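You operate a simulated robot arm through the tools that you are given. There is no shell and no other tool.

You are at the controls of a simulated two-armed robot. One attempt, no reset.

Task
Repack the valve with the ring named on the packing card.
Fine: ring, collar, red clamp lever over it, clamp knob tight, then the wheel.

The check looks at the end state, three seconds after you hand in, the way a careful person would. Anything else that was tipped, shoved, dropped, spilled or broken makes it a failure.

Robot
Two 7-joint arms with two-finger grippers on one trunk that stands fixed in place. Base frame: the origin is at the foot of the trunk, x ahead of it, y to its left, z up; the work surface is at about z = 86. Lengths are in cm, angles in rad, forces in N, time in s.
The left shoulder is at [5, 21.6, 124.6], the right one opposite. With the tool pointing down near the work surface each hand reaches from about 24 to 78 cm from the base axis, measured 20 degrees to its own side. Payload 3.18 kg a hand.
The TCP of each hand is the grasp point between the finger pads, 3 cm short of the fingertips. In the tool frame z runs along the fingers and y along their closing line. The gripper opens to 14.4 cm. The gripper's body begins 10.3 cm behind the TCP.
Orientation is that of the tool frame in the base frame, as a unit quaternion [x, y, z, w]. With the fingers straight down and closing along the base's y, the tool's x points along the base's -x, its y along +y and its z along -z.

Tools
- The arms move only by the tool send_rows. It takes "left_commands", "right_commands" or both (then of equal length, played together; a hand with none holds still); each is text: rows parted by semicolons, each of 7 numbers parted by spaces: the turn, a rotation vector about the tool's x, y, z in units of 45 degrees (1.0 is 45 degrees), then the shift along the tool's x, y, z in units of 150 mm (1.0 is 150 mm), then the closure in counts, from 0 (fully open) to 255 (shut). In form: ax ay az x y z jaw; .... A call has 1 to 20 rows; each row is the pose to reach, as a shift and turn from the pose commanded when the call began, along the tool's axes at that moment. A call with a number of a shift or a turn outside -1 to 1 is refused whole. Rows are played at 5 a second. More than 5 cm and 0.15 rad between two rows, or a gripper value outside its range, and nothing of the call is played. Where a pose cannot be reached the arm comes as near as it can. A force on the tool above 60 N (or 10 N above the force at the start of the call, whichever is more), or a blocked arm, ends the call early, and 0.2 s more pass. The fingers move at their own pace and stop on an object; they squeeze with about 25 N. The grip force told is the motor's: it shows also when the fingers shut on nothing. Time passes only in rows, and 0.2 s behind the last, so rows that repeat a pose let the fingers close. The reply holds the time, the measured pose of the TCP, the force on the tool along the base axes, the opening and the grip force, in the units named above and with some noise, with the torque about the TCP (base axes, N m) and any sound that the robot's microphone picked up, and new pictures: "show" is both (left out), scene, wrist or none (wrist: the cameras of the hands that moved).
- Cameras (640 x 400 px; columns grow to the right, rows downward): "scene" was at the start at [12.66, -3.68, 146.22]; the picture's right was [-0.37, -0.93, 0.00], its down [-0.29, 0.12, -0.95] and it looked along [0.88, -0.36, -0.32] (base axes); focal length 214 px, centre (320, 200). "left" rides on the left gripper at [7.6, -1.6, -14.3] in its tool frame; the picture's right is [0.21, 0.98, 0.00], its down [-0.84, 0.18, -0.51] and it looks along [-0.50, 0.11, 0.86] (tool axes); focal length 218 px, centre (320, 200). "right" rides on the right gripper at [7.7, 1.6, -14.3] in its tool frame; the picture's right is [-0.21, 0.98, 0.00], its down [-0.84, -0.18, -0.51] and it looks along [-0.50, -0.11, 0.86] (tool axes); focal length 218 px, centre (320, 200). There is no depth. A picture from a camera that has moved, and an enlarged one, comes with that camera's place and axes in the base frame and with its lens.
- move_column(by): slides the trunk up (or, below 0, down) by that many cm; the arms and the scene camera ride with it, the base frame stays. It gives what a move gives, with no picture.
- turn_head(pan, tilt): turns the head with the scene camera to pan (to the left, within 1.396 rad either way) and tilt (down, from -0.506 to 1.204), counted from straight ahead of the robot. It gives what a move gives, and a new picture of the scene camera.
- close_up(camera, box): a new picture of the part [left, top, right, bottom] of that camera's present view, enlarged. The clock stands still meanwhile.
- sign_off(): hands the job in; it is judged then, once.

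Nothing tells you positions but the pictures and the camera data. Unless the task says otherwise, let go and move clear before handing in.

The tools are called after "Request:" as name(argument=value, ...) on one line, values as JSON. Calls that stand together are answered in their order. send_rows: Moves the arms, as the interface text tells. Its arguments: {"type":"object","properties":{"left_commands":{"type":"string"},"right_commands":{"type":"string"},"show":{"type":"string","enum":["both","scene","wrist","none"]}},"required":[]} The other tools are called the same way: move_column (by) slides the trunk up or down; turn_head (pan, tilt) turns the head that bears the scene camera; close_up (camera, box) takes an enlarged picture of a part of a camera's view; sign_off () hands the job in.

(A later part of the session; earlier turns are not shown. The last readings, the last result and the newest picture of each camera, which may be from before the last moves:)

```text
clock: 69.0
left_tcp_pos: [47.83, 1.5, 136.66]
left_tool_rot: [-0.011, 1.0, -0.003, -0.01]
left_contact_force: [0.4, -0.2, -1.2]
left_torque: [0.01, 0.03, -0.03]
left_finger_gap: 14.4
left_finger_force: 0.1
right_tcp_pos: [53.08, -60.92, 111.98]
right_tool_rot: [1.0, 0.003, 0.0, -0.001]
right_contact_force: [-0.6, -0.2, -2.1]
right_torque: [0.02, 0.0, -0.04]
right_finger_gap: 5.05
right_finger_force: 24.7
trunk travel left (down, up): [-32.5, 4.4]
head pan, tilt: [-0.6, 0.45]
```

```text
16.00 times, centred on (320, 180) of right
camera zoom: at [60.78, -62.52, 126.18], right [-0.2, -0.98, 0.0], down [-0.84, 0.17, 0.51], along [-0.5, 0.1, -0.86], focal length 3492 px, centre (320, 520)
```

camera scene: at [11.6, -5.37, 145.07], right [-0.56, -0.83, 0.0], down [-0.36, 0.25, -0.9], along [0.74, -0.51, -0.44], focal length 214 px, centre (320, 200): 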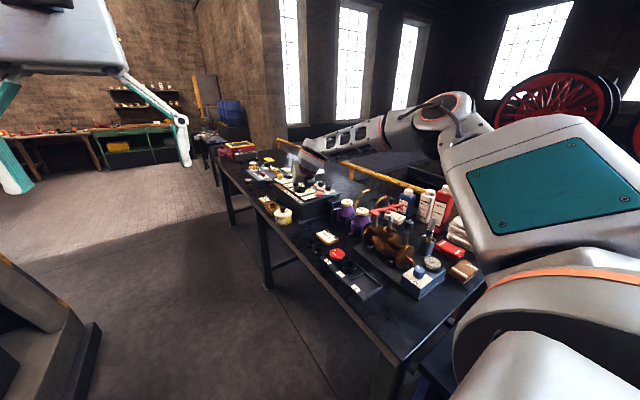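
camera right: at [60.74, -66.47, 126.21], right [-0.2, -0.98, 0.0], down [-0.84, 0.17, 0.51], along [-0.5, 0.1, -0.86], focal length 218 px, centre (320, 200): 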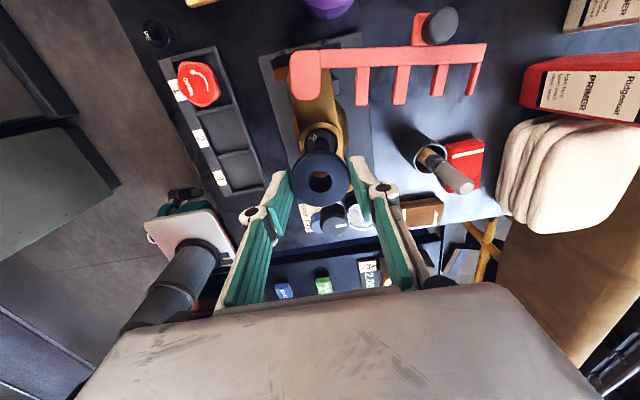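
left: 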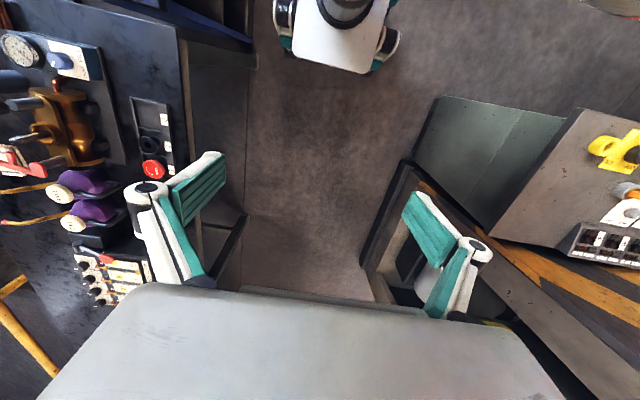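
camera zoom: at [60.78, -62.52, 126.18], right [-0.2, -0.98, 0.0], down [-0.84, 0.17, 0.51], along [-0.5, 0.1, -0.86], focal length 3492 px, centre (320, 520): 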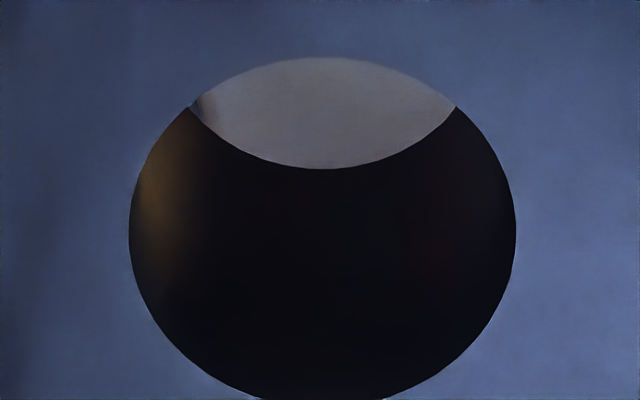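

I need the spindle top fully in frame.

Request:
close_up(camera="right", box=[340, 138, 372, 158])

Request:
close_up(camera="right", box=[336, 120, 384, 150])

```text
16.00 times, centred on (356, 148) of right
camera zoom: at [60.78, -62.52, 126.18], right [-0.2, -0.98, 0.0], down [-0.84, 0.17, 0.51], along [-0.5, 0.1, -0.86], focal length 3492 px, centre (-256, 1032)
```

zoom: 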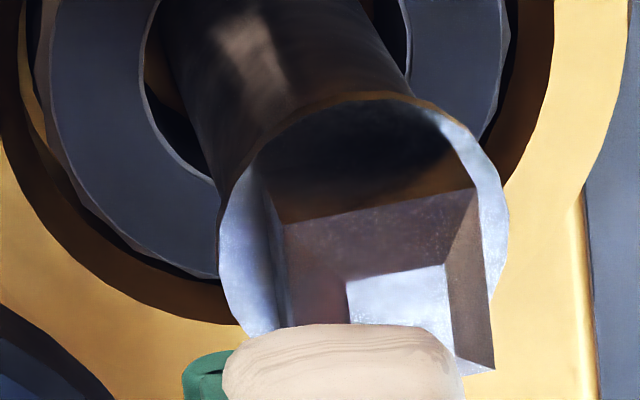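

```text
13.33 times, centred on (360, 135) of right
camera zoom: at [60.78, -62.52, 126.18], right [-0.2, -0.98, 0.0], down [-0.84, 0.17, 0.51], along [-0.5, 0.1, -0.86], focal length 2910 px, centre (-213, 1067)
```

zoom: 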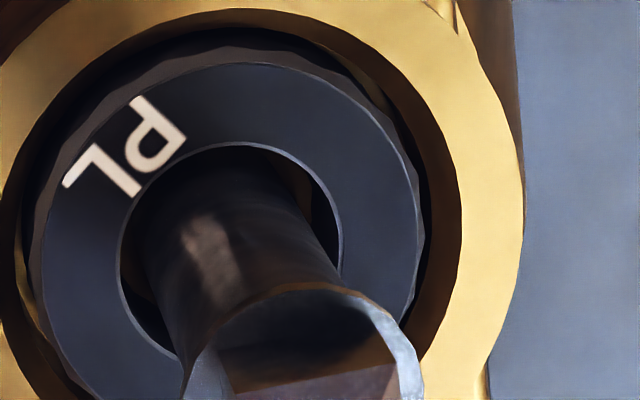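

The spindle lies 4.10 cm from the collar in -y from here (so I was 1 mm short before). I'll move back with that correction and lower a little, then recheck from the scene camera.

Request:
send_rows(right_commands="0 0 0 0 0.09 0 255; 0 0 0 0 0.18 0 255; 0 0 0 0 0.273 0 255; 0 0 0 0 0.273 0.06 255; 0 0 0 0 0.273 0.06 255", show="none")

Request:
close_up(camera="scene", box=[376, 207, 408, 227])

Request:
close_up(camera="right", box=[304, 165, 336, 185])

```text
clock: 70.2
left_tcp_pos: [47.78, 1.61, 136.75]
left_tool_rot: [-0.011, 1.0, -0.004, -0.01]
left_contact_force: [-0.6, 0.4, 0.0]
left_torque: [0.01, -0.05, 0.0]
left_finger_gap: 14.39
left_finger_force: 0.1
right_tcp_pos: [53.16, -65.06, 111.03]
right_tool_rot: [1.0, 0.003, -0.001, -0.001]
right_contact_force: [0.3, 0.7, -1.7]
right_torque: [0.0, -0.01, -0.01]
right_finger_gap: 5.05
right_finger_force: 25.2
trunk travel left (down, up): [-32.5, 4.4]
head pan, tilt: [-0.6, 0.45]
```

```text
16.00 times, centred on (392, 217) of scene
camera zoom: at [11.59, -5.39, 145.08], right [-0.56, -0.83, 0.0], down [-0.36, 0.25, -0.9], along [0.74, -0.51, -0.44], focal length 3432 px, centre (-832, -72)
```

zoom: 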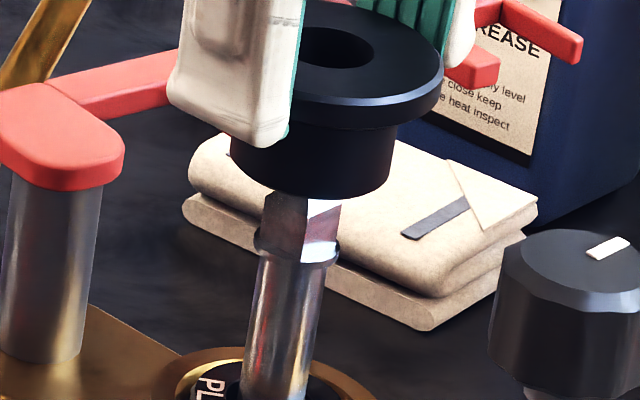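

```text
16.00 times, centred on (320, 175) of right
camera zoom: at [60.77, -66.63, 125.24], right [-0.2, -0.98, 0.0], down [-0.84, 0.17, 0.51], along [-0.5, 0.1, -0.86], focal length 3492 px, centre (320, 600)
```

zoom: 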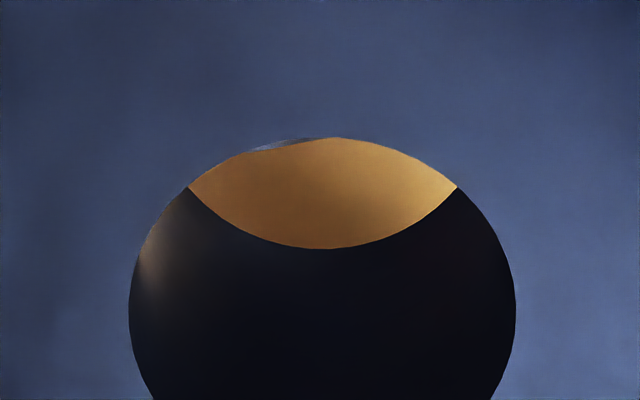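

Aligned laterally within about 0.3 mm. Lowering the collar 2 cm over the square in small steps.

Request:
send_rows(right_commands="0 0 0 0 0 0.02 255; 0 0 0 0 0 0.04 255; 0 0 0 0 0 0.055 255; 0 0 0 0 0 0.07 255; 0 0 0 0 0 0.085 255; 0 0 0 0 0 0.1 255; 0 0 0 0 0 0.115 255; 0 0 0 0 0 0.13 255; 0 0 0 0 0 0.13 255", show="none")

Request:
close_up(camera="scene", box=[376, 210, 408, 230])

Request:
close_up(camera="right", box=[304, 165, 336, 185])

```text
clock: 72.2
left_tcp_pos: [47.83, 1.54, 136.74]
left_tool_rot: [-0.011, 1.0, -0.003, -0.01]
left_contact_force: [0.2, 0.5, 0.2]
left_torque: [0.0, -0.04, -0.01]
left_finger_gap: 14.41
left_finger_force: 0.0
right_tcp_pos: [53.08, -64.9, 109.13]
right_tool_rot: [1.0, 0.002, 0.0, -0.001]
right_contact_force: [-0.2, -0.4, -2.0]
right_torque: [-0.02, 0.0, 0.0]
right_finger_gap: 5.06
right_finger_force: 25.0
trunk travel left (down, up): [-32.5, 4.4]
head pan, tilt: [-0.6, 0.45]
```

```text
16.00 times, centred on (392, 220) of scene
camera zoom: at [11.6, -5.39, 145.08], right [-0.56, -0.83, 0.0], down [-0.36, 0.25, -0.9], along [0.74, -0.51, -0.44], focal length 3432 px, centre (-832, -120)
```

zoom: 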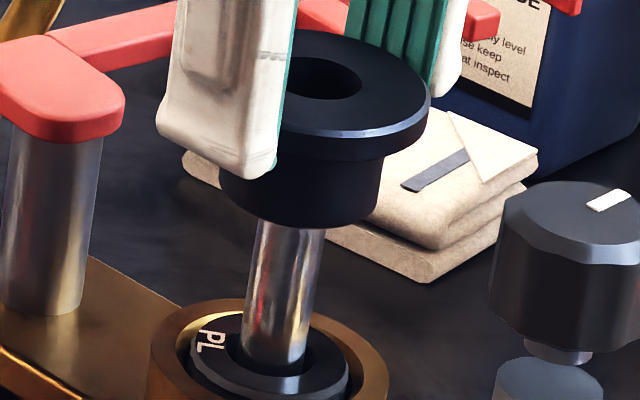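

```text
16.00 times, centred on (320, 175) of right
camera zoom: at [60.73, -66.59, 123.26], right [-0.2, -0.98, 0.0], down [-0.84, 0.17, 0.51], along [-0.5, 0.1, -0.86], focal length 3492 px, centre (320, 600)
```

zoom: 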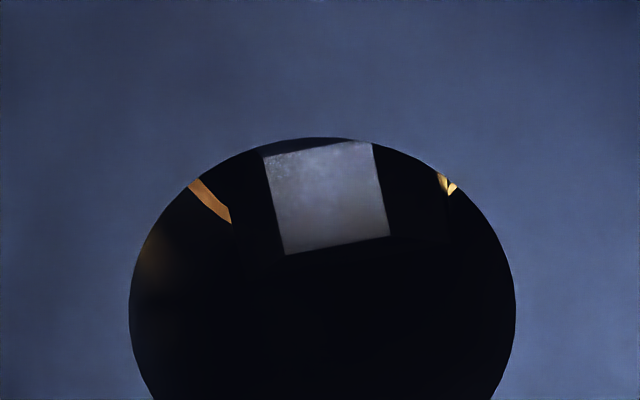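

The spindle's tip is centred in the collar's bore to within 0.3 mm and there is no contact. Lowering further in steps toward the gland.

Request:
send_rows(right_commands="0 0 0 0 0.001 0.015 255; 0 0 0 0 0.001 0.03 255; 0 0 0 0 0.001 0.045 255; 0 0 0 0 0.001 0.06 255; 0 0 0 0 0.001 0.075 255; 0 0 0 0 0.001 0.09 255; 0 0 0 0 0.001 0.11 255; 0 0 0 0 0.001 0.13 255; 0 0 0 0 0.001 0.15 255; 0 0 0 0 0.001 0.17 255; 0 0 0 0 0.001 0.19 255; 0 0 0 0 0.001 0.21 255; 0 0 0 0 0.001 0.23 255; 0 0 0 0 0.001 0.25 255; 0 0 0 0 0.001 0.25 255", show="none")

Request:
close_up(camera="scene", box=[376, 215, 408, 235])

Request:
close_up(camera="right", box=[288, 160, 352, 200])

```text
clock: 75.4
left_tcp_pos: [47.77, 1.53, 136.8]
left_tool_rot: [-0.011, 1.0, -0.004, -0.01]
left_contact_force: [0.0, -0.3, 0.6]
left_torque: [-0.02, 0.0, -0.02]
left_finger_gap: 14.39
left_finger_force: 0.1
right_tcp_pos: [53.1, -65.03, 105.36]
right_tool_rot: [1.0, 0.003, 0.0, -0.001]
right_contact_force: [-0.3, 0.8, -2.7]
right_torque: [0.02, 0.03, 0.01]
right_finger_gap: 5.05
right_finger_force: 25.0
trunk travel left (down, up): [-32.5, 4.4]
head pan, tilt: [-0.6, 0.45]
```

```text
16.00 times, centred on (392, 225) of scene
camera zoom: at [11.6, -5.39, 145.08], right [-0.56, -0.83, 0.0], down [-0.36, 0.25, -0.9], along [0.74, -0.51, -0.44], focal length 3432 px, centre (-832, -200)
```

zoom: 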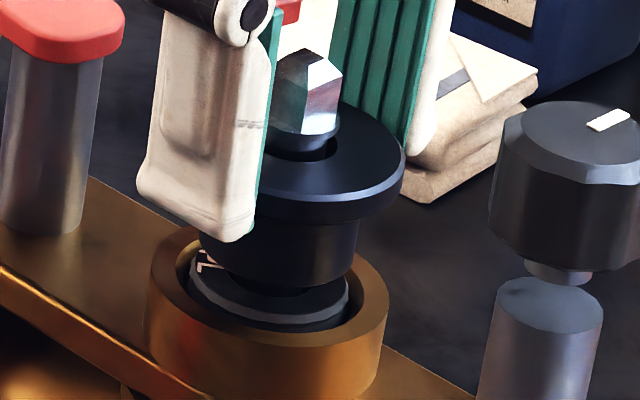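

```text
10.00 times, centred on (320, 180) of right
camera zoom: at [60.74, -66.62, 119.52], right [-0.2, -0.98, 0.0], down [-0.84, 0.17, 0.51], along [-0.5, 0.1, -0.86], focal length 2183 px, centre (320, 400)
```

zoom: 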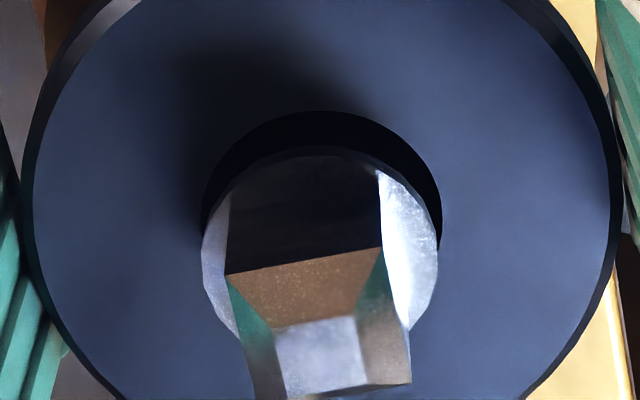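

The collar slides freely on the stem, just above the ring. Lowering 1 cm more slowly.

Request:
send_rows(right_commands="0 0 0 0 0 0.01 255; 0 0 0 0 0 0.02 255; 0 0 0 0 0 0.03 255; 0 0 0 0 0 0.04 255; 0 0 0 0 0 0.05 255; 0 0 0 0 0 0.06 255; 0 0 0 0 0 0.066 255; 0 0 0 0 0 0.066 255", show="none")

Request:
close_up(camera="scene", box=[376, 215, 408, 235])

```text
clock: 77.2
left_tcp_pos: [47.58, 1.66, 136.72]
left_tool_rot: [-0.011, 1.0, -0.004, -0.01]
left_contact_force: [0.4, 0.1, -0.2]
left_torque: [0.01, 0.02, 0.0]
left_finger_gap: 14.41
left_finger_force: 0.1
right_tcp_pos: [53.05, -65.08, 104.66]
right_tool_rot: [1.0, 0.003, 0.003, 0.002]
right_contact_force: [-0.3, -5.3, 17.7]
right_torque: [-0.21, 0.14, 0.0]
right_finger_gap: 5.05
right_finger_force: 25.0
trunk travel left (down, up): [-32.5, 4.4]
head pan, tilt: [-0.6, 0.45]
```

```text
16.00 times, centred on (392, 225) of scene
camera zoom: at [11.44, -5.28, 145.11], right [-0.56, -0.83, 0.0], down [-0.36, 0.25, -0.9], along [0.74, -0.51, -0.43], focal length 3432 px, centre (-832, -200)
```

zoom: 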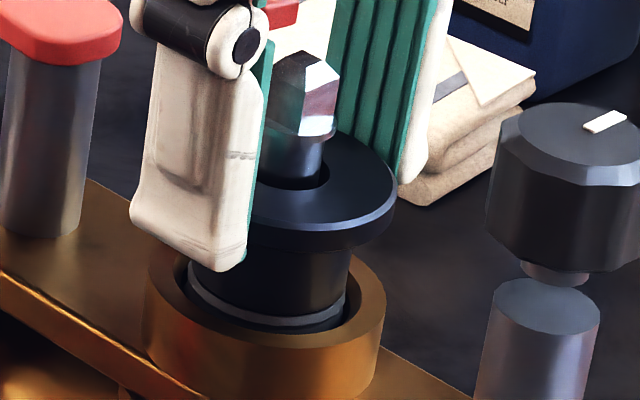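

Contact: the collar rests on the ring (about 18 N). I'll ease off slightly and open the fingers.

Request:
send_rows(right_commands="0 0 0 0 0 -0.012 255; 0 0 0 0 0 -0.018 255; 0 0 0 0 0 -0.018 220; 0 0 0 0 0 -0.018 160; 0 0 0 0 0 -0.018 140; 0 0 0 0 0 -0.018 140", show="none")

Request:
close_up(camera="scene", box=[376, 215, 408, 235])

Request:
close_up(camera="right", box=[272, 150, 368, 210])

```text
clock: 78.6
left_tcp_pos: [47.83, 1.61, 136.73]
left_tool_rot: [-0.012, 1.0, -0.004, -0.009]
left_contact_force: [0.8, 0.2, -0.3]
left_torque: [0.0, -0.02, -0.01]
left_finger_gap: 14.41
left_finger_force: 0.0
right_tcp_pos: [52.99, -64.95, 104.65]
right_tool_rot: [1.0, 0.002, -0.001, 0.0]
right_contact_force: [-0.1, 0.6, 0.2]
right_torque: [-0.02, -0.02, -0.02]
right_finger_gap: 6.49
right_finger_force: 0.1
trunk travel left (down, up): [-32.5, 4.4]
head pan, tilt: [-0.6, 0.45]
```

```text
16.00 times, centred on (392, 225) of scene
camera zoom: at [11.59, -5.37, 145.08], right [-0.56, -0.83, 0.0], down [-0.36, 0.25, -0.9], along [0.74, -0.51, -0.44], focal length 3432 px, centre (-832, -200)
```

zoom: 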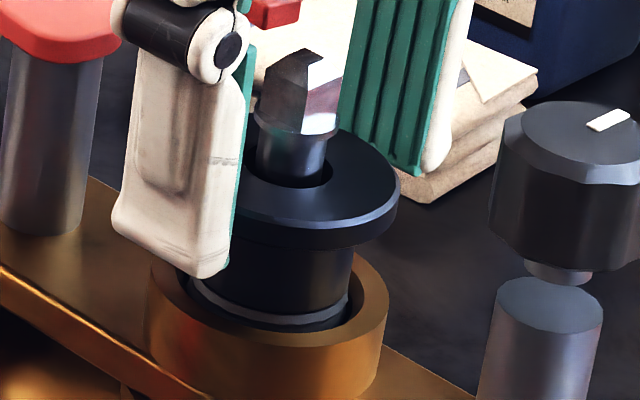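

```text
6.67 times, centred on (320, 180) of right
camera zoom: at [60.7, -66.58, 118.79], right [-0.2, -0.98, 0.0], down [-0.84, 0.17, 0.51], along [-0.5, 0.1, -0.86], focal length 1455 px, centre (320, 333)
```

zoom: 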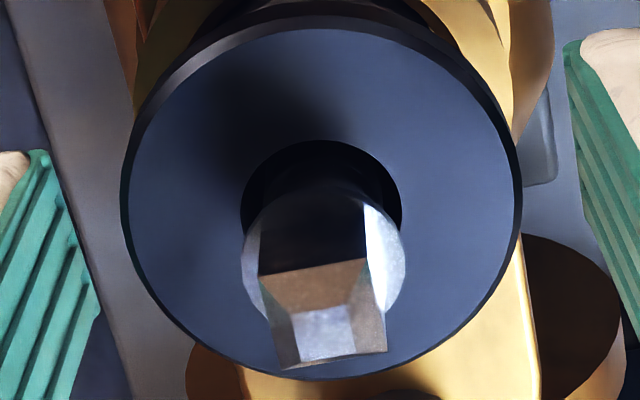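

The collar stands on the ring, released and level. I'll withdraw straight up and study the lever from above.

Request:
send_rows(right_commands="0 0 0 0 0 -0.1 140; 0 0 0 0 0 -0.3 140; 0 0 0 0 0 -0.55 140; 0 0 0 0 0 -0.8 140; 0 0 0 0 0 -0.95 140; 0 0 0 0 0 -0.95 200; 0 0 0 0 0 -0.95 255", show="wrist")

Request:
close_up(camera="right", box=[256, 60, 496, 210])

Request:
close_up(camera="scene", box=[352, 190, 416, 230])

```text
clock: 80.2
left_tcp_pos: [47.85, 1.61, 136.79]
left_tool_rot: [-0.01, 1.0, -0.004, -0.01]
left_contact_force: [0.7, 0.3, -0.5]
left_torque: [0.0, 0.03, -0.05]
left_finger_gap: 14.4
left_finger_force: 0.0
right_tcp_pos: [53.04, -65.11, 118.87]
right_tool_rot: [1.0, 0.003, -0.001, -0.001]
right_contact_force: [-0.2, 0.2, 1.1]
right_torque: [0.0, 0.0, 0.0]
right_finger_gap: 0.0
right_finger_force: 24.8
trunk travel left (down, up): [-32.5, 4.4]
head pan, tilt: [-0.6, 0.45]
camera right: at [60.74, -66.64, 133.05], right [-0.2, -0.98, 0.0], down [-0.84, 0.17, 0.51], along [-0.5, 0.1, -0.86], focal length 218 px, centre (320, 200)
```

right: 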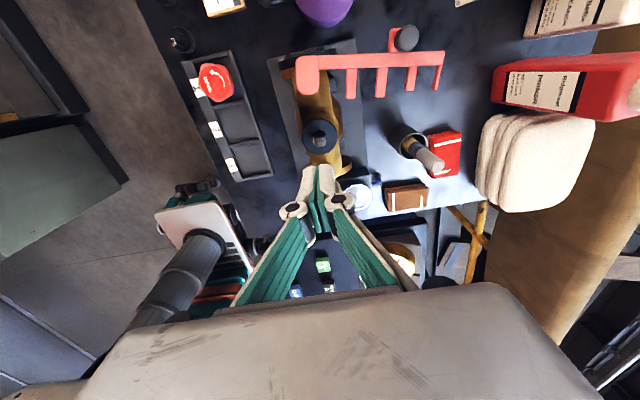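

```text
2.67 times, centred on (376, 135) of right
camera zoom: at [60.74, -66.64, 133.05], right [-0.2, -0.98, 0.0], down [-0.84, 0.17, 0.51], along [-0.5, 0.1, -0.86], focal length 582 px, centre (171, 373)
```

zoom: 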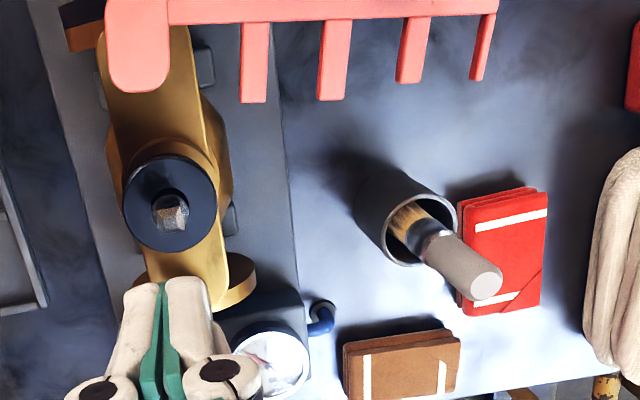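

```text
10.00 times, centred on (384, 210) of scene
camera zoom: at [11.58, -5.36, 145.08], right [-0.56, -0.83, 0.0], down [-0.36, 0.25, -0.9], along [0.74, -0.51, -0.44], focal length 2145 px, centre (-320, 100)
```

zoom: 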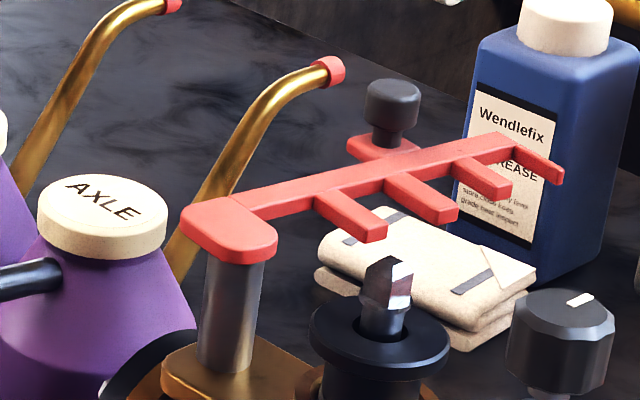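

The lever pivots at about (59.6, -64.8) and points along -y; its top is at z≈104, just above the collar flange. I'll hook it from its far side with closed fingers; first yaw and tilt the hand outward to reach there, staying above everything.

Request:
send_rows(right_commands="0 0 0.18 0 0 0 255; 0 0 0.36 0 0 0 255; 0 0 0.54 0 0 0 255; 0 0 0.72 0 0 0 255; 0 0 0.907 0 0 0 255; 0 0 0.907 0 0 0 255", show="none")

Request:
send_rows(right_commands="0 0.138 0 0.132 -0.011 0.077 255; 0 0.276 0 0.264 -0.023 0.153 255; 0 0.414 0 0.397 -0.035 0.23 255; 0 0.552 0 0.529 -0.046 0.307 255; 0 0.69 0 0.661 -0.058 0.383 255; 0 0.828 0 0.793 -0.069 0.46 255; 0 0.828 0 0.793 -0.069 0.46 255", show="wrist")

```text
clock: 81.6
left_tcp_pos: [47.71, 1.62, 136.77]
left_tool_rot: [-0.011, 1.0, -0.004, -0.011]
left_contact_force: [-0.1, 0.2, -0.5]
left_torque: [-0.01, -0.03, 0.02]
left_finger_gap: 14.42
left_finger_force: 0.1
right_tcp_pos: [53.07, -65.07, 118.97]
right_tool_rot: [0.938, -0.348, 0.0, -0.002]
right_contact_force: [0.3, 0.9, -0.4]
right_torque: [0.01, -0.02, 0.02]
right_finger_gap: 0.0
right_finger_force: 25.0
trunk travel left (down, up): [-32.5, 4.4]
head pan, tilt: [-0.6, 0.45]
```

```text
clock: 83.2
left_tcp_pos: [47.76, 1.58, 136.86]
left_tool_rot: [-0.011, 1.0, -0.004, -0.011]
left_contact_force: [0.4, 0.4, -0.2]
left_torque: [0.0, 0.0, 0.02]
left_finger_gap: 14.39
left_finger_force: 0.0
right_tcp_pos: [62.79, -72.06, 112.11]
right_tool_rot: [0.888, -0.329, 0.3, 0.111]
right_contact_force: [0.6, 0.3, -1.0]
right_torque: [0.02, -0.02, -0.01]
right_finger_gap: 0.0
right_finger_force: 25.1
trunk travel left (down, up): [-32.5, 4.4]
head pan, tilt: [-0.6, 0.45]
camera right: at [59.74, -71.6, 127.88], right [-0.76, -0.64, -0.13], down [-0.63, 0.77, -0.11], along [0.17, 0.0, -0.99], focal length 218 px, centre (320, 200)
```

right: 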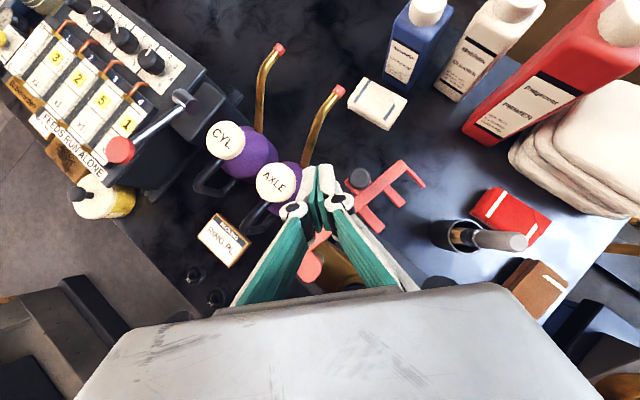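

The hand is where intended, above the bar near the pivot. I'll zoom to check the fingertips against the bar before going down behind it.

Request:
close_up(camera="right", box=[272, 140, 432, 240])

Request:
close_up(camera="scene", box=[352, 180, 432, 230])

```text
4.00 times, centred on (352, 190) of right
camera zoom: at [59.74, -71.6, 127.88], right [-0.76, -0.64, -0.13], down [-0.63, 0.77, -0.11], along [0.17, 0.0, -0.99], focal length 873 px, centre (192, 240)
```

zoom: 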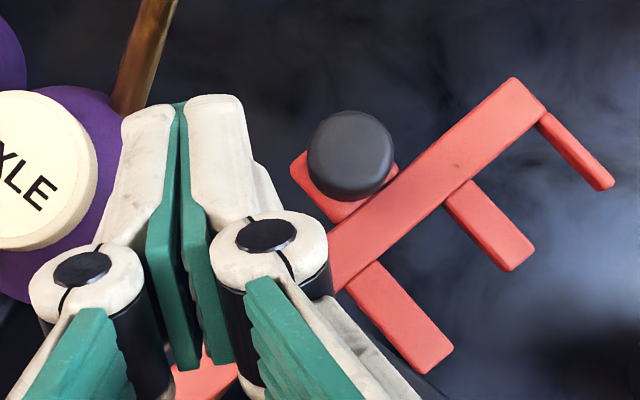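

```text
8.00 times, centred on (392, 205) of scene
camera zoom: at [11.53, -5.37, 145.09], right [-0.56, -0.83, 0.0], down [-0.36, 0.25, -0.9], along [0.74, -0.51, -0.43], focal length 1716 px, centre (-256, 160)
```

zoom: 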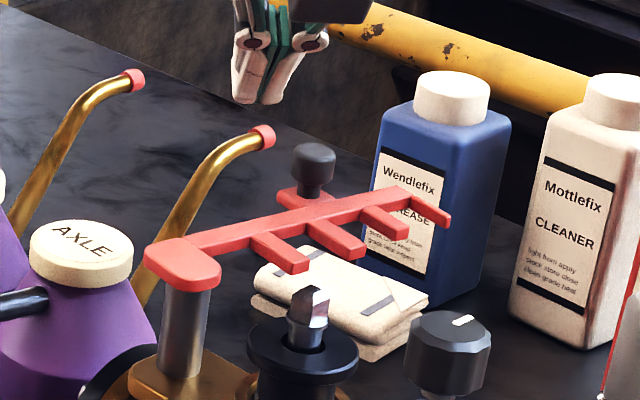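

Clearance behind the bar is about 1.3 cm. Descending straight down behind it.

Request:
send_rows(right_commands="0 0 0 -0.06 0 0.078 255; 0 0 0 -0.12 0 0.156 255; 0 0 0 -0.18 0 0.234 255; 0 0 0 -0.238 0 0.312 255; 0 0 0 -0.238 0 0.312 255", show="none")

Request:
close_up(camera="right", box=[272, 140, 432, 240])

Request:
close_up(camera="scene", box=[352, 180, 432, 230])

```text
clock: 84.4
left_tcp_pos: [47.76, 1.65, 136.85]
left_tool_rot: [-0.012, 1.0, -0.004, -0.01]
left_contact_force: [0.9, -0.5, 0.4]
left_torque: [-0.02, -0.01, 0.01]
left_finger_gap: 14.4
left_finger_force: 0.0
right_tcp_pos: [62.62, -71.94, 106.18]
right_tool_rot: [0.889, -0.329, 0.3, 0.11]
right_contact_force: [0.3, -0.4, 0.7]
right_torque: [-0.04, 0.01, -0.01]
right_finger_gap: 0.02
right_finger_force: 24.6
trunk travel left (down, up): [-32.5, 4.4]
head pan, tilt: [-0.6, 0.45]
```

```text
4.00 times, centred on (352, 190) of right
camera zoom: at [59.75, -71.52, 121.98], right [-0.76, -0.64, -0.13], down [-0.63, 0.77, -0.11], along [0.17, 0.0, -0.99], focal length 873 px, centre (192, 240)
```

zoom: 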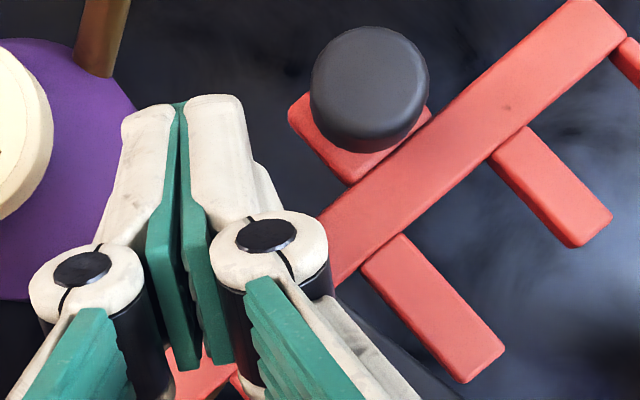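

```text
8.00 times, centred on (392, 205) of scene
camera zoom: at [11.57, -5.36, 145.08], right [-0.56, -0.83, 0.0], down [-0.36, 0.25, -0.9], along [0.74, -0.51, -0.43], focal length 1716 px, centre (-256, 160)
```

zoom: 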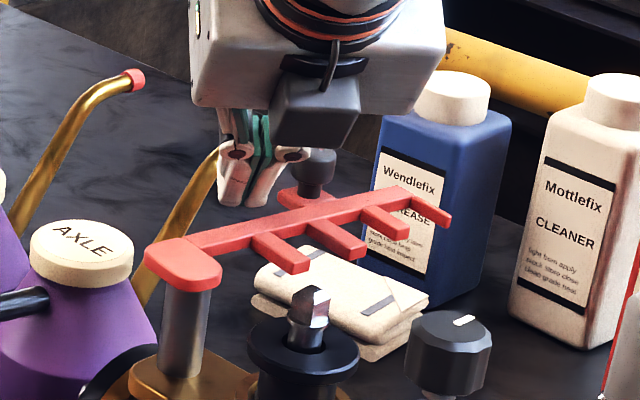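

The tips are slightly below the bar's top on its far side. I'll go 0.7 cm lower for a secure hook and begin drawing the lever round its pivot.

Request:
send_rows(right_commands="0 0 0 -0.014 0 0.018 255; 0 0 0 -0.028 0 0.037 255; 0 0 0 -0.038 0.038 0.03 255; 0 0 0 -0.06 0.068 0.012 255; 0 0 0 -0.083 0.097 -0.005 255; 0 0 0 -0.105 0.127 -0.022 255; 0 0 0 -0.128 0.157 -0.039 255; 0 0 0 -0.128 0.157 -0.039 255", show="wrist")

Request:
close_up(camera="scene", box=[352, 180, 432, 230])

```text
clock: 86.2
left_tcp_pos: [47.75, 1.63, 136.82]
left_tool_rot: [-0.012, 1.0, -0.003, -0.011]
left_contact_force: [0.3, 0.1, 0.7]
left_torque: [0.02, 0.01, 0.04]
left_finger_gap: 14.37
left_finger_force: 0.0
right_tcp_pos: [59.73, -72.46, 105.52]
right_tool_rot: [0.889, -0.328, 0.299, 0.111]
right_contact_force: [0.0, 0.0, -0.1]
right_torque: [0.01, -0.01, -0.01]
right_finger_gap: 0.0
right_finger_force: 24.9
trunk travel left (down, up): [-32.5, 4.4]
head pan, tilt: [-0.6, 0.45]
camera right: at [56.77, -72.09, 121.28], right [-0.76, -0.64, -0.13], down [-0.63, 0.77, -0.11], along [0.17, 0.0, -0.99], focal length 218 px, centre (320, 200)
```

right: 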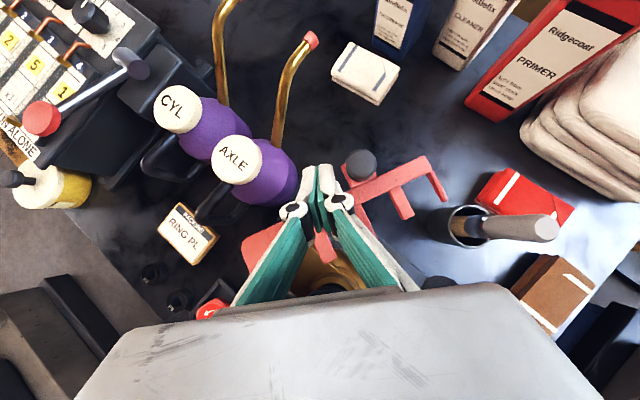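

```text
8.00 times, centred on (392, 205) of scene
camera zoom: at [11.6, -5.38, 145.07], right [-0.56, -0.83, 0.0], down [-0.36, 0.25, -0.9], along [0.74, -0.51, -0.44], focal length 1716 px, centre (-256, 160)
```

zoom: 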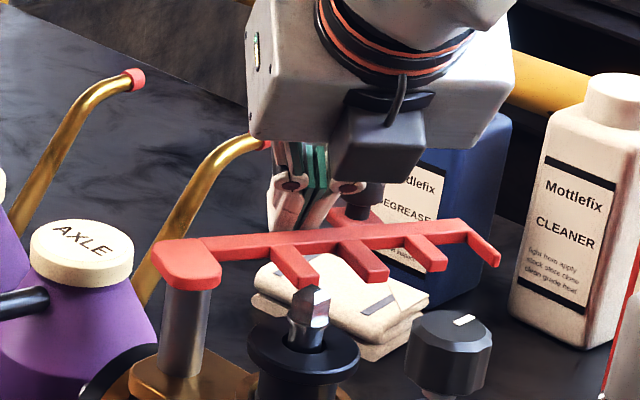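

The lever follows easily. Continuing round the arc.

Request:
send_rows(right_commands="0 0 0 -0.028 0.022 -0.022 255; 0 0 0 -0.057 0.044 -0.043 255; 0 0 0 -0.087 0.061 -0.066 255; 0 0 0 -0.118 0.077 -0.09 255; 0 0 0 -0.143 0.087 -0.109 255; 0 0 0 -0.168 0.098 -0.128 255; 0 0 0 -0.194 0.105 -0.148 255; 0 0 0 -0.219 0.111 -0.167 255; 0 0 0 -0.219 0.111 -0.167 255", show="wrist")

Request:
close_up(camera="scene", box=[352, 185, 432, 235])

```text
clock: 88.2
left_tcp_pos: [47.77, 1.58, 136.73]
left_tool_rot: [-0.011, 1.0, -0.003, -0.01]
left_contact_force: [0.1, 0.0, -0.8]
left_torque: [0.0, -0.01, 0.02]
left_finger_gap: 14.39
left_finger_force: 0.1
right_tcp_pos: [55.56, -71.1, 105.37]
right_tool_rot: [0.889, -0.328, 0.3, 0.11]
right_contact_force: [0.0, 0.6, -0.2]
right_torque: [0.0, -0.01, -0.04]
right_finger_gap: 0.0
right_finger_force: 25.0
trunk travel left (down, up): [-32.5, 4.4]
head pan, tilt: [-0.6, 0.45]
camera right: at [52.58, -70.65, 121.29], right [-0.76, -0.64, -0.13], down [-0.63, 0.77, -0.11], along [0.17, 0.0, -0.99], focal length 218 px, centre (320, 200)
```

right: 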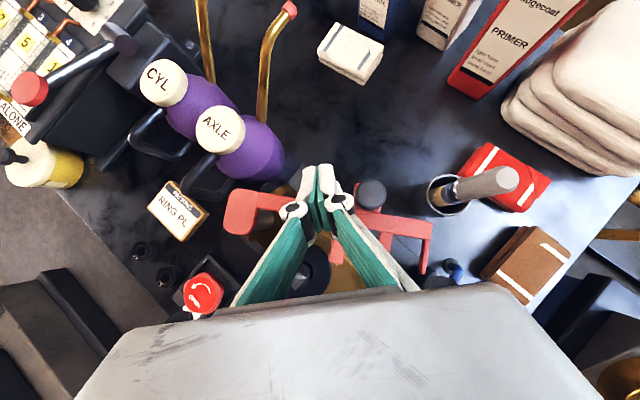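

```text
8.00 times, centred on (392, 210) of scene
camera zoom: at [11.6, -5.38, 145.08], right [-0.56, -0.83, 0.0], down [-0.36, 0.25, -0.9], along [0.74, -0.51, -0.44], focal length 1716 px, centre (-256, 120)
```

zoom: 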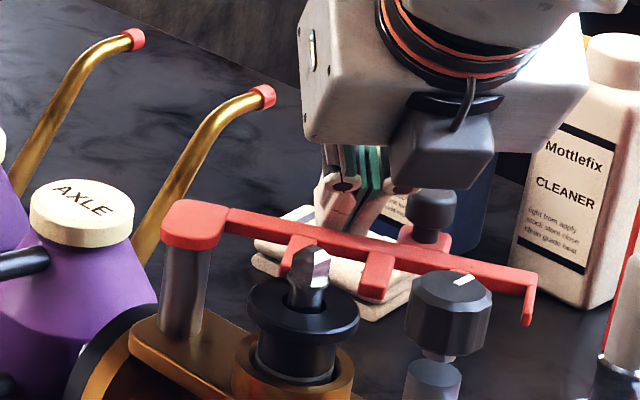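

The lever is about two thirds round. I'll go on a bit and check how the prongs meet the spindle and the knob's stud.

Request:
send_rows(right_commands="0 0 0 -0.03 0.001 -0.023 255; 0 0 0 -0.06 0.002 -0.045 255; 0 0 0 -0.089 0.003 -0.068 255; 0 0 0 -0.089 0.003 -0.068 255", show="none")

Request:
close_up(camera="scene", box=[360, 195, 424, 235])

Request:
close_up(camera="right", box=[200, 160, 456, 320])

```text
clock: 89.2
left_tcp_pos: [47.75, 1.64, 136.74]
left_tool_rot: [-0.012, 1.0, -0.003, -0.011]
left_contact_force: [0.0, -0.5, 0.3]
left_torque: [0.01, 0.02, -0.01]
left_finger_gap: 14.42
left_finger_force: 0.1
right_tcp_pos: [54.28, -69.95, 105.51]
right_tool_rot: [0.889, -0.328, 0.3, 0.109]
right_contact_force: [0.1, 0.2, -0.1]
right_torque: [-0.02, 0.05, -0.03]
right_finger_gap: 0.04
right_finger_force: 24.5
trunk travel left (down, up): [-32.5, 4.4]
head pan, tilt: [-0.6, 0.45]
```

```text
10.00 times, centred on (392, 215) of scene
camera zoom: at [11.61, -5.37, 145.07], right [-0.56, -0.83, 0.0], down [-0.36, 0.25, -0.9], along [0.74, -0.51, -0.44], focal length 2145 px, centre (-400, 50)
```

zoom: 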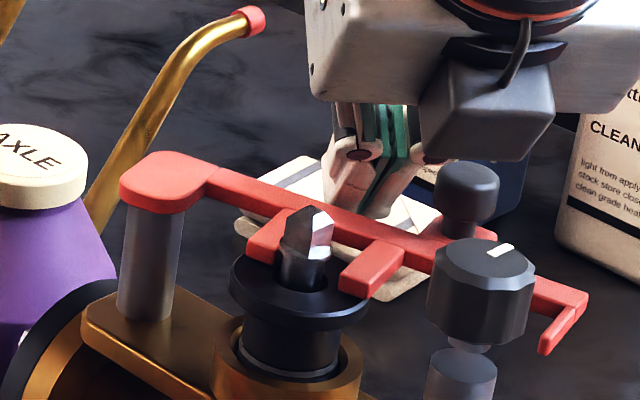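

```text
2.50 times, centred on (328, 240) of right
camera zoom: at [51.3, -69.59, 121.29], right [-0.76, -0.64, -0.13], down [-0.63, 0.77, -0.11], along [0.17, 0.0, -0.99], focal length 546 px, centre (300, 100)
```

zoom: 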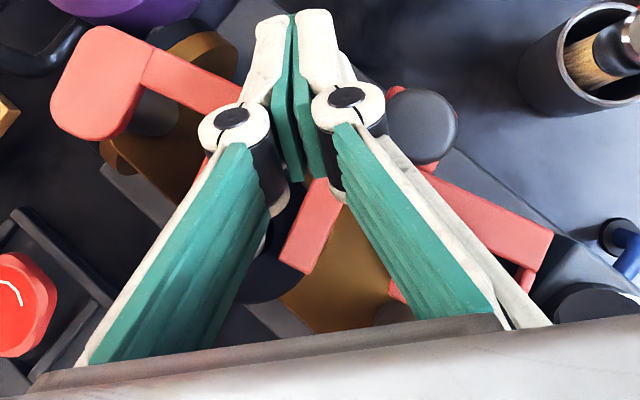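

Prongs are entering either side of the spindle properly. Moving on toward closed in small steps.

Request:
send_rows(right_commands="0 0 0 -0.024 -0.005 -0.018 255; 0 0 0 -0.048 -0.01 -0.037 255; 0 0 0 -0.072 -0.016 -0.055 255; 0 0 0 -0.086 -0.022 -0.065 255; 0 0 0 -0.086 -0.022 -0.065 255", show="none")

Request:
close_up(camera="scene", box=[360, 195, 424, 235])

Request:
close_up(camera="right", box=[200, 160, 456, 320])

```text
clock: 90.4
left_tcp_pos: [47.78, 1.6, 136.76]
left_tool_rot: [-0.012, 1.0, -0.004, -0.011]
left_contact_force: [-0.7, -0.1, 0.5]
left_torque: [-0.02, 0.0, 0.01]
left_finger_gap: 14.4
left_finger_force: 0.1
right_tcp_pos: [53.19, -68.59, 105.48]
right_tool_rot: [0.889, -0.328, 0.3, 0.11]
right_contact_force: [-0.6, -0.4, 0.7]
right_torque: [-0.02, -0.01, 0.01]
right_finger_gap: 0.0
right_finger_force: 25.3
trunk travel left (down, up): [-32.5, 4.4]
head pan, tilt: [-0.6, 0.45]
```

```text
10.00 times, centred on (392, 215) of scene
camera zoom: at [11.59, -5.37, 145.08], right [-0.56, -0.83, 0.0], down [-0.36, 0.25, -0.9], along [0.74, -0.51, -0.44], focal length 2145 px, centre (-400, 50)
```

zoom: 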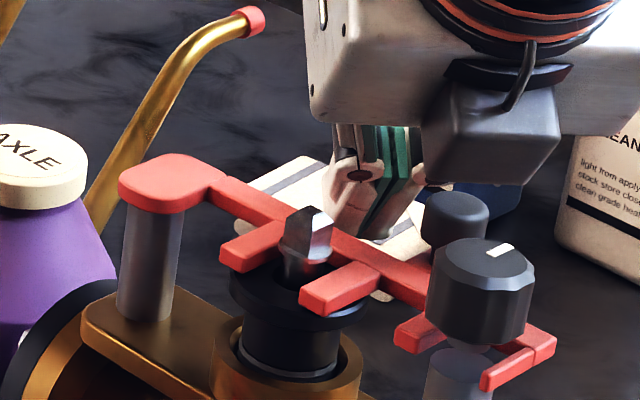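

```text
2.50 times, centred on (328, 240) of right
camera zoom: at [50.25, -68.31, 121.32], right [-0.76, -0.64, -0.13], down [-0.63, 0.77, -0.11], along [0.17, 0.0, -0.99], focal length 546 px, centre (300, 100)
```

zoom: 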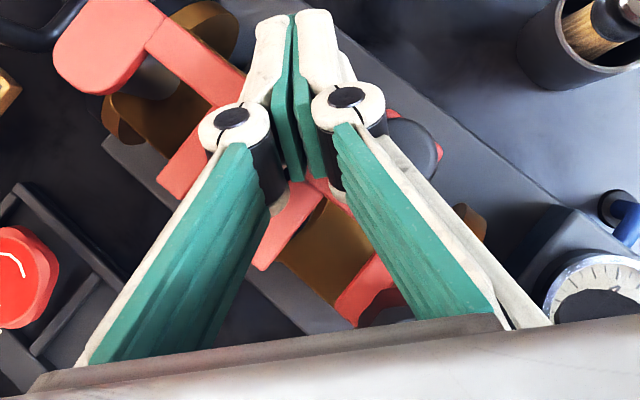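

The prongs now straddle both the spindle and the knob's stud. I'll press gently further in +y until it seats.

Request:
send_rows(right_commands="0 0 0 -0.007 -0.01 -0.005 255; 0 0 0 -0.014 -0.02 -0.011 255; 0 0 0 -0.021 -0.03 -0.016 255; 0 0 0 -0.021 -0.03 -0.016 255", show="none")

Request:
close_up(camera="scene", box=[360, 195, 424, 235])

```text
clock: 91.4
left_tcp_pos: [47.71, 1.44, 136.82]
left_tool_rot: [-0.012, 1.0, -0.002, -0.01]
left_contact_force: [-0.1, -0.2, -0.1]
left_torque: [0.0, 0.02, 0.02]
left_finger_gap: 14.39
left_finger_force: 0.0
right_tcp_pos: [53.28, -68.46, 105.36]
right_tool_rot: [0.888, -0.329, 0.3, 0.112]
right_contact_force: [0.7, -21.2, 6.2]
right_torque: [-0.33, -0.03, -0.16]
right_finger_gap: 0.01
right_finger_force: 24.8
trunk travel left (down, up): [-32.5, 4.4]
head pan, tilt: [-0.6, 0.45]
```

```text
10.00 times, centred on (392, 215) of scene
camera zoom: at [11.55, -5.58, 145.08], right [-0.56, -0.83, 0.0], down [-0.36, 0.25, -0.9], along [0.74, -0.51, -0.44], focal length 2145 px, centre (-400, 50)
```

zoom: 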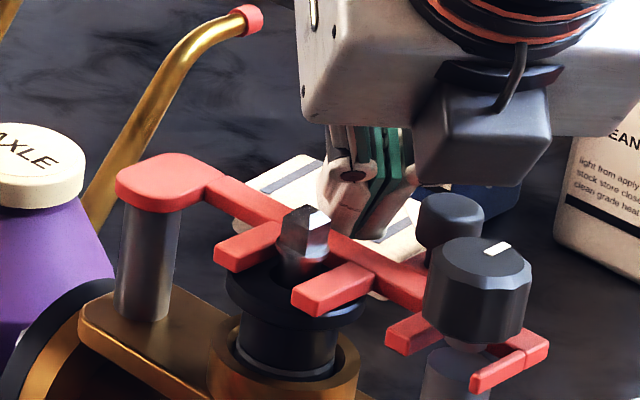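

The lever is at its stop (about 21 N reaction). I'll back the fingers off and lift clear.

Request:
send_rows(right_commands="0 0 0 0.02 0.014 0.015 255; 0 0 0 0.04 0.027 0.03 255; 0 0 0 0.1 0.027 -0.049 255; 0 0 0 0.16 0.027 -0.129 255; 0 0 0 0.22 0.027 -0.208 255; 0 0 0 0.282 0.027 -0.287 255; 0 0 0 0.342 0.027 -0.366 255; 0 0 0 0.342 0.027 -0.366 255", show="wrist")

Request:
close_up(camera="scene", box=[360, 195, 424, 235])

Request:
close_up(camera="scene", box=[384, 205, 432, 235])

```text
clock: 93.2
left_tcp_pos: [47.79, 1.63, 136.75]
left_tool_rot: [-0.011, 1.0, -0.004, -0.011]
left_contact_force: [0.3, 0.2, -0.3]
left_torque: [0.01, 0.02, 0.02]
left_finger_gap: 14.41
left_finger_force: 0.0
right_tcp_pos: [53.59, -68.82, 112.89]
right_tool_rot: [0.889, -0.328, 0.299, 0.11]
right_contact_force: [0.1, 0.2, 0.4]
right_torque: [0.01, 0.0, 0.0]
right_finger_gap: 0.0
right_finger_force: 25.2
trunk travel left (down, up): [-32.5, 4.4]
head pan, tilt: [-0.6, 0.45]
camera right: at [50.54, -68.49, 128.78], right [-0.76, -0.64, -0.13], down [-0.63, 0.77, -0.11], along [0.17, 0.0, -0.99], focal length 218 px, centre (320, 200)
```

right: 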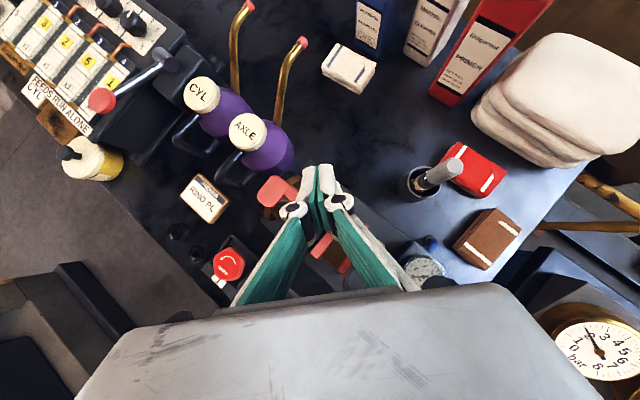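

```text
10.00 times, centred on (392, 215) of scene
camera zoom: at [11.6, -5.38, 145.07], right [-0.56, -0.83, 0.0], down [-0.36, 0.25, -0.9], along [0.74, -0.51, -0.44], focal length 2145 px, centre (-400, 50)
```

zoom: 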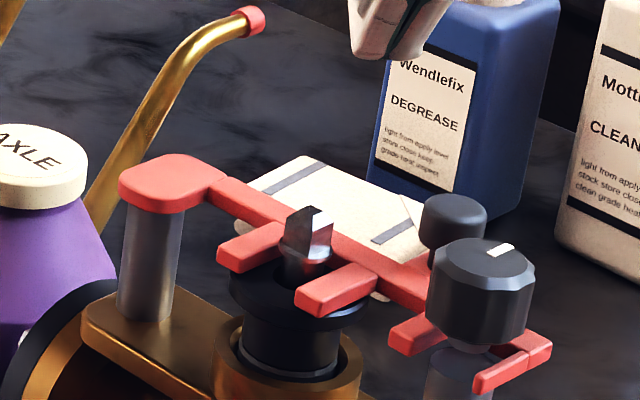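

```text
13.33 times, centred on (408, 220) of scene
camera zoom: at [11.6, -5.38, 145.07], right [-0.56, -0.83, 0.0], down [-0.36, 0.25, -0.9], along [0.74, -0.51, -0.44], focal length 2860 px, centre (-853, -67)
```

zoom: 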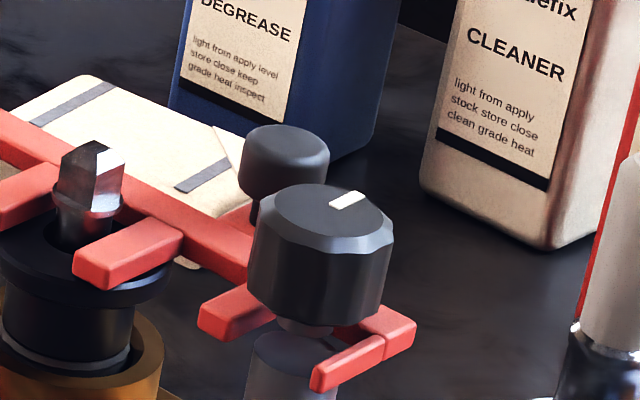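

The lever is over the collar with its prongs under the clamp knob. Next I come upright above the knob to look at it.

Request:
send_rows(right_commands="0 -0.138 0 -0.045 0.023 -0.092 255; 0 -0.276 0 -0.09 0.046 -0.183 255; 0 -0.414 0 -0.136 0.069 -0.275 255; 0 -0.552 0 -0.181 0.092 -0.367 220; 0 -0.69 0 -0.226 0.115 -0.458 190; 0 -0.828 0 -0.271 0.138 -0.55 180; 0 -0.828 0 -0.271 0.138 -0.55 180", show="none")

Request:
send_rows(right_commands="0 0 -0.18 0 0 0 180; 0 0 -0.36 0 0 0 180; 0 0 -0.54 0 0 0 180; 0 0 -0.72 0 0 0 180; 0 0 -0.907 0 0 0 180; 0 0 -0.907 0 0 0 180", show="wrist")

```text
clock: 94.8
left_tcp_pos: [47.7, 1.55, 136.8]
left_tool_rot: [-0.011, 1.0, -0.004, -0.011]
left_contact_force: [-0.3, -0.5, -0.2]
left_torque: [-0.02, -0.05, 0.03]
left_finger_gap: 14.42
left_finger_force: 0.0
right_tcp_pos: [45.89, -65.2, 117.03]
right_tool_rot: [0.938, -0.346, -0.001, -0.001]
right_contact_force: [1.0, -0.1, -0.1]
right_torque: [0.0, 0.03, -0.02]
right_finger_gap: 4.22
right_finger_force: 0.1
trunk travel left (down, up): [-32.5, 4.4]
head pan, tilt: [-0.6, 0.45]
```

```text
clock: 96.2
left_tcp_pos: [47.83, 1.68, 136.78]
left_tool_rot: [-0.011, 1.0, -0.004, -0.01]
left_contact_force: [0.0, -1.0, 1.3]
left_torque: [0.01, -0.04, 0.0]
left_finger_gap: 14.38
left_finger_force: 0.1
right_tcp_pos: [45.95, -65.2, 116.93]
right_tool_rot: [1.0, 0.004, 0.0, 0.001]
right_contact_force: [0.7, -0.9, 0.0]
right_torque: [0.01, 0.0, -0.01]
right_finger_gap: 4.24
right_finger_force: 0.2
trunk travel left (down, up): [-32.5, 4.4]
head pan, tilt: [-0.6, 0.45]
camera right: at [53.61, -66.76, 131.17], right [-0.2, -0.98, 0.0], down [-0.84, 0.17, 0.51], along [-0.5, 0.1, -0.86], focal length 218 px, centre (320, 200)
```

right: 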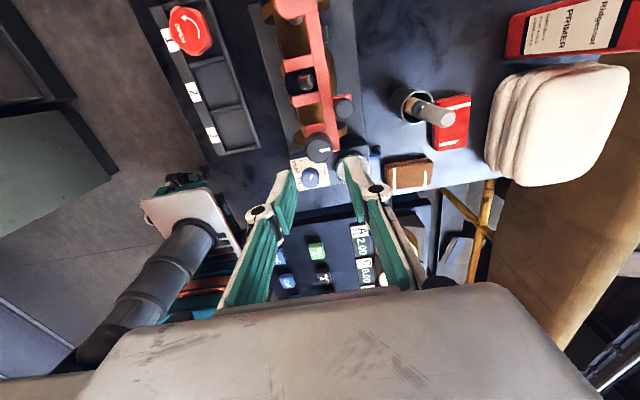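

Request:
close_up(camera="right", box=[272, 120, 368, 180])

Request:
close_up(camera="right", box=[272, 60, 368, 120])

```text
6.67 times, centred on (320, 150) of right
camera zoom: at [53.61, -66.76, 131.17], right [-0.2, -0.98, 0.0], down [-0.84, 0.17, 0.51], along [-0.5, 0.1, -0.86], focal length 1455 px, centre (320, 533)
```

zoom: 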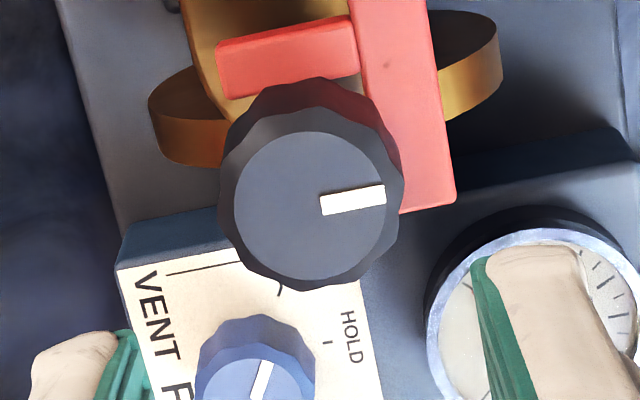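

```text
6.67 times, centred on (320, 90) of right
camera zoom: at [53.61, -66.76, 131.17], right [-0.2, -0.98, 0.0], down [-0.84, 0.17, 0.51], along [-0.5, 0.1, -0.86], focal length 1455 px, centre (320, 933)
```

zoom: 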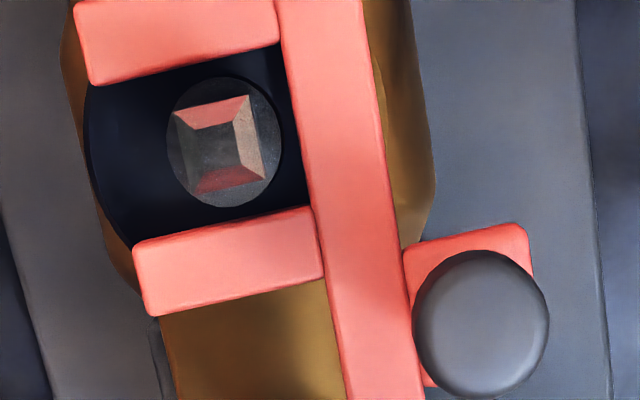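

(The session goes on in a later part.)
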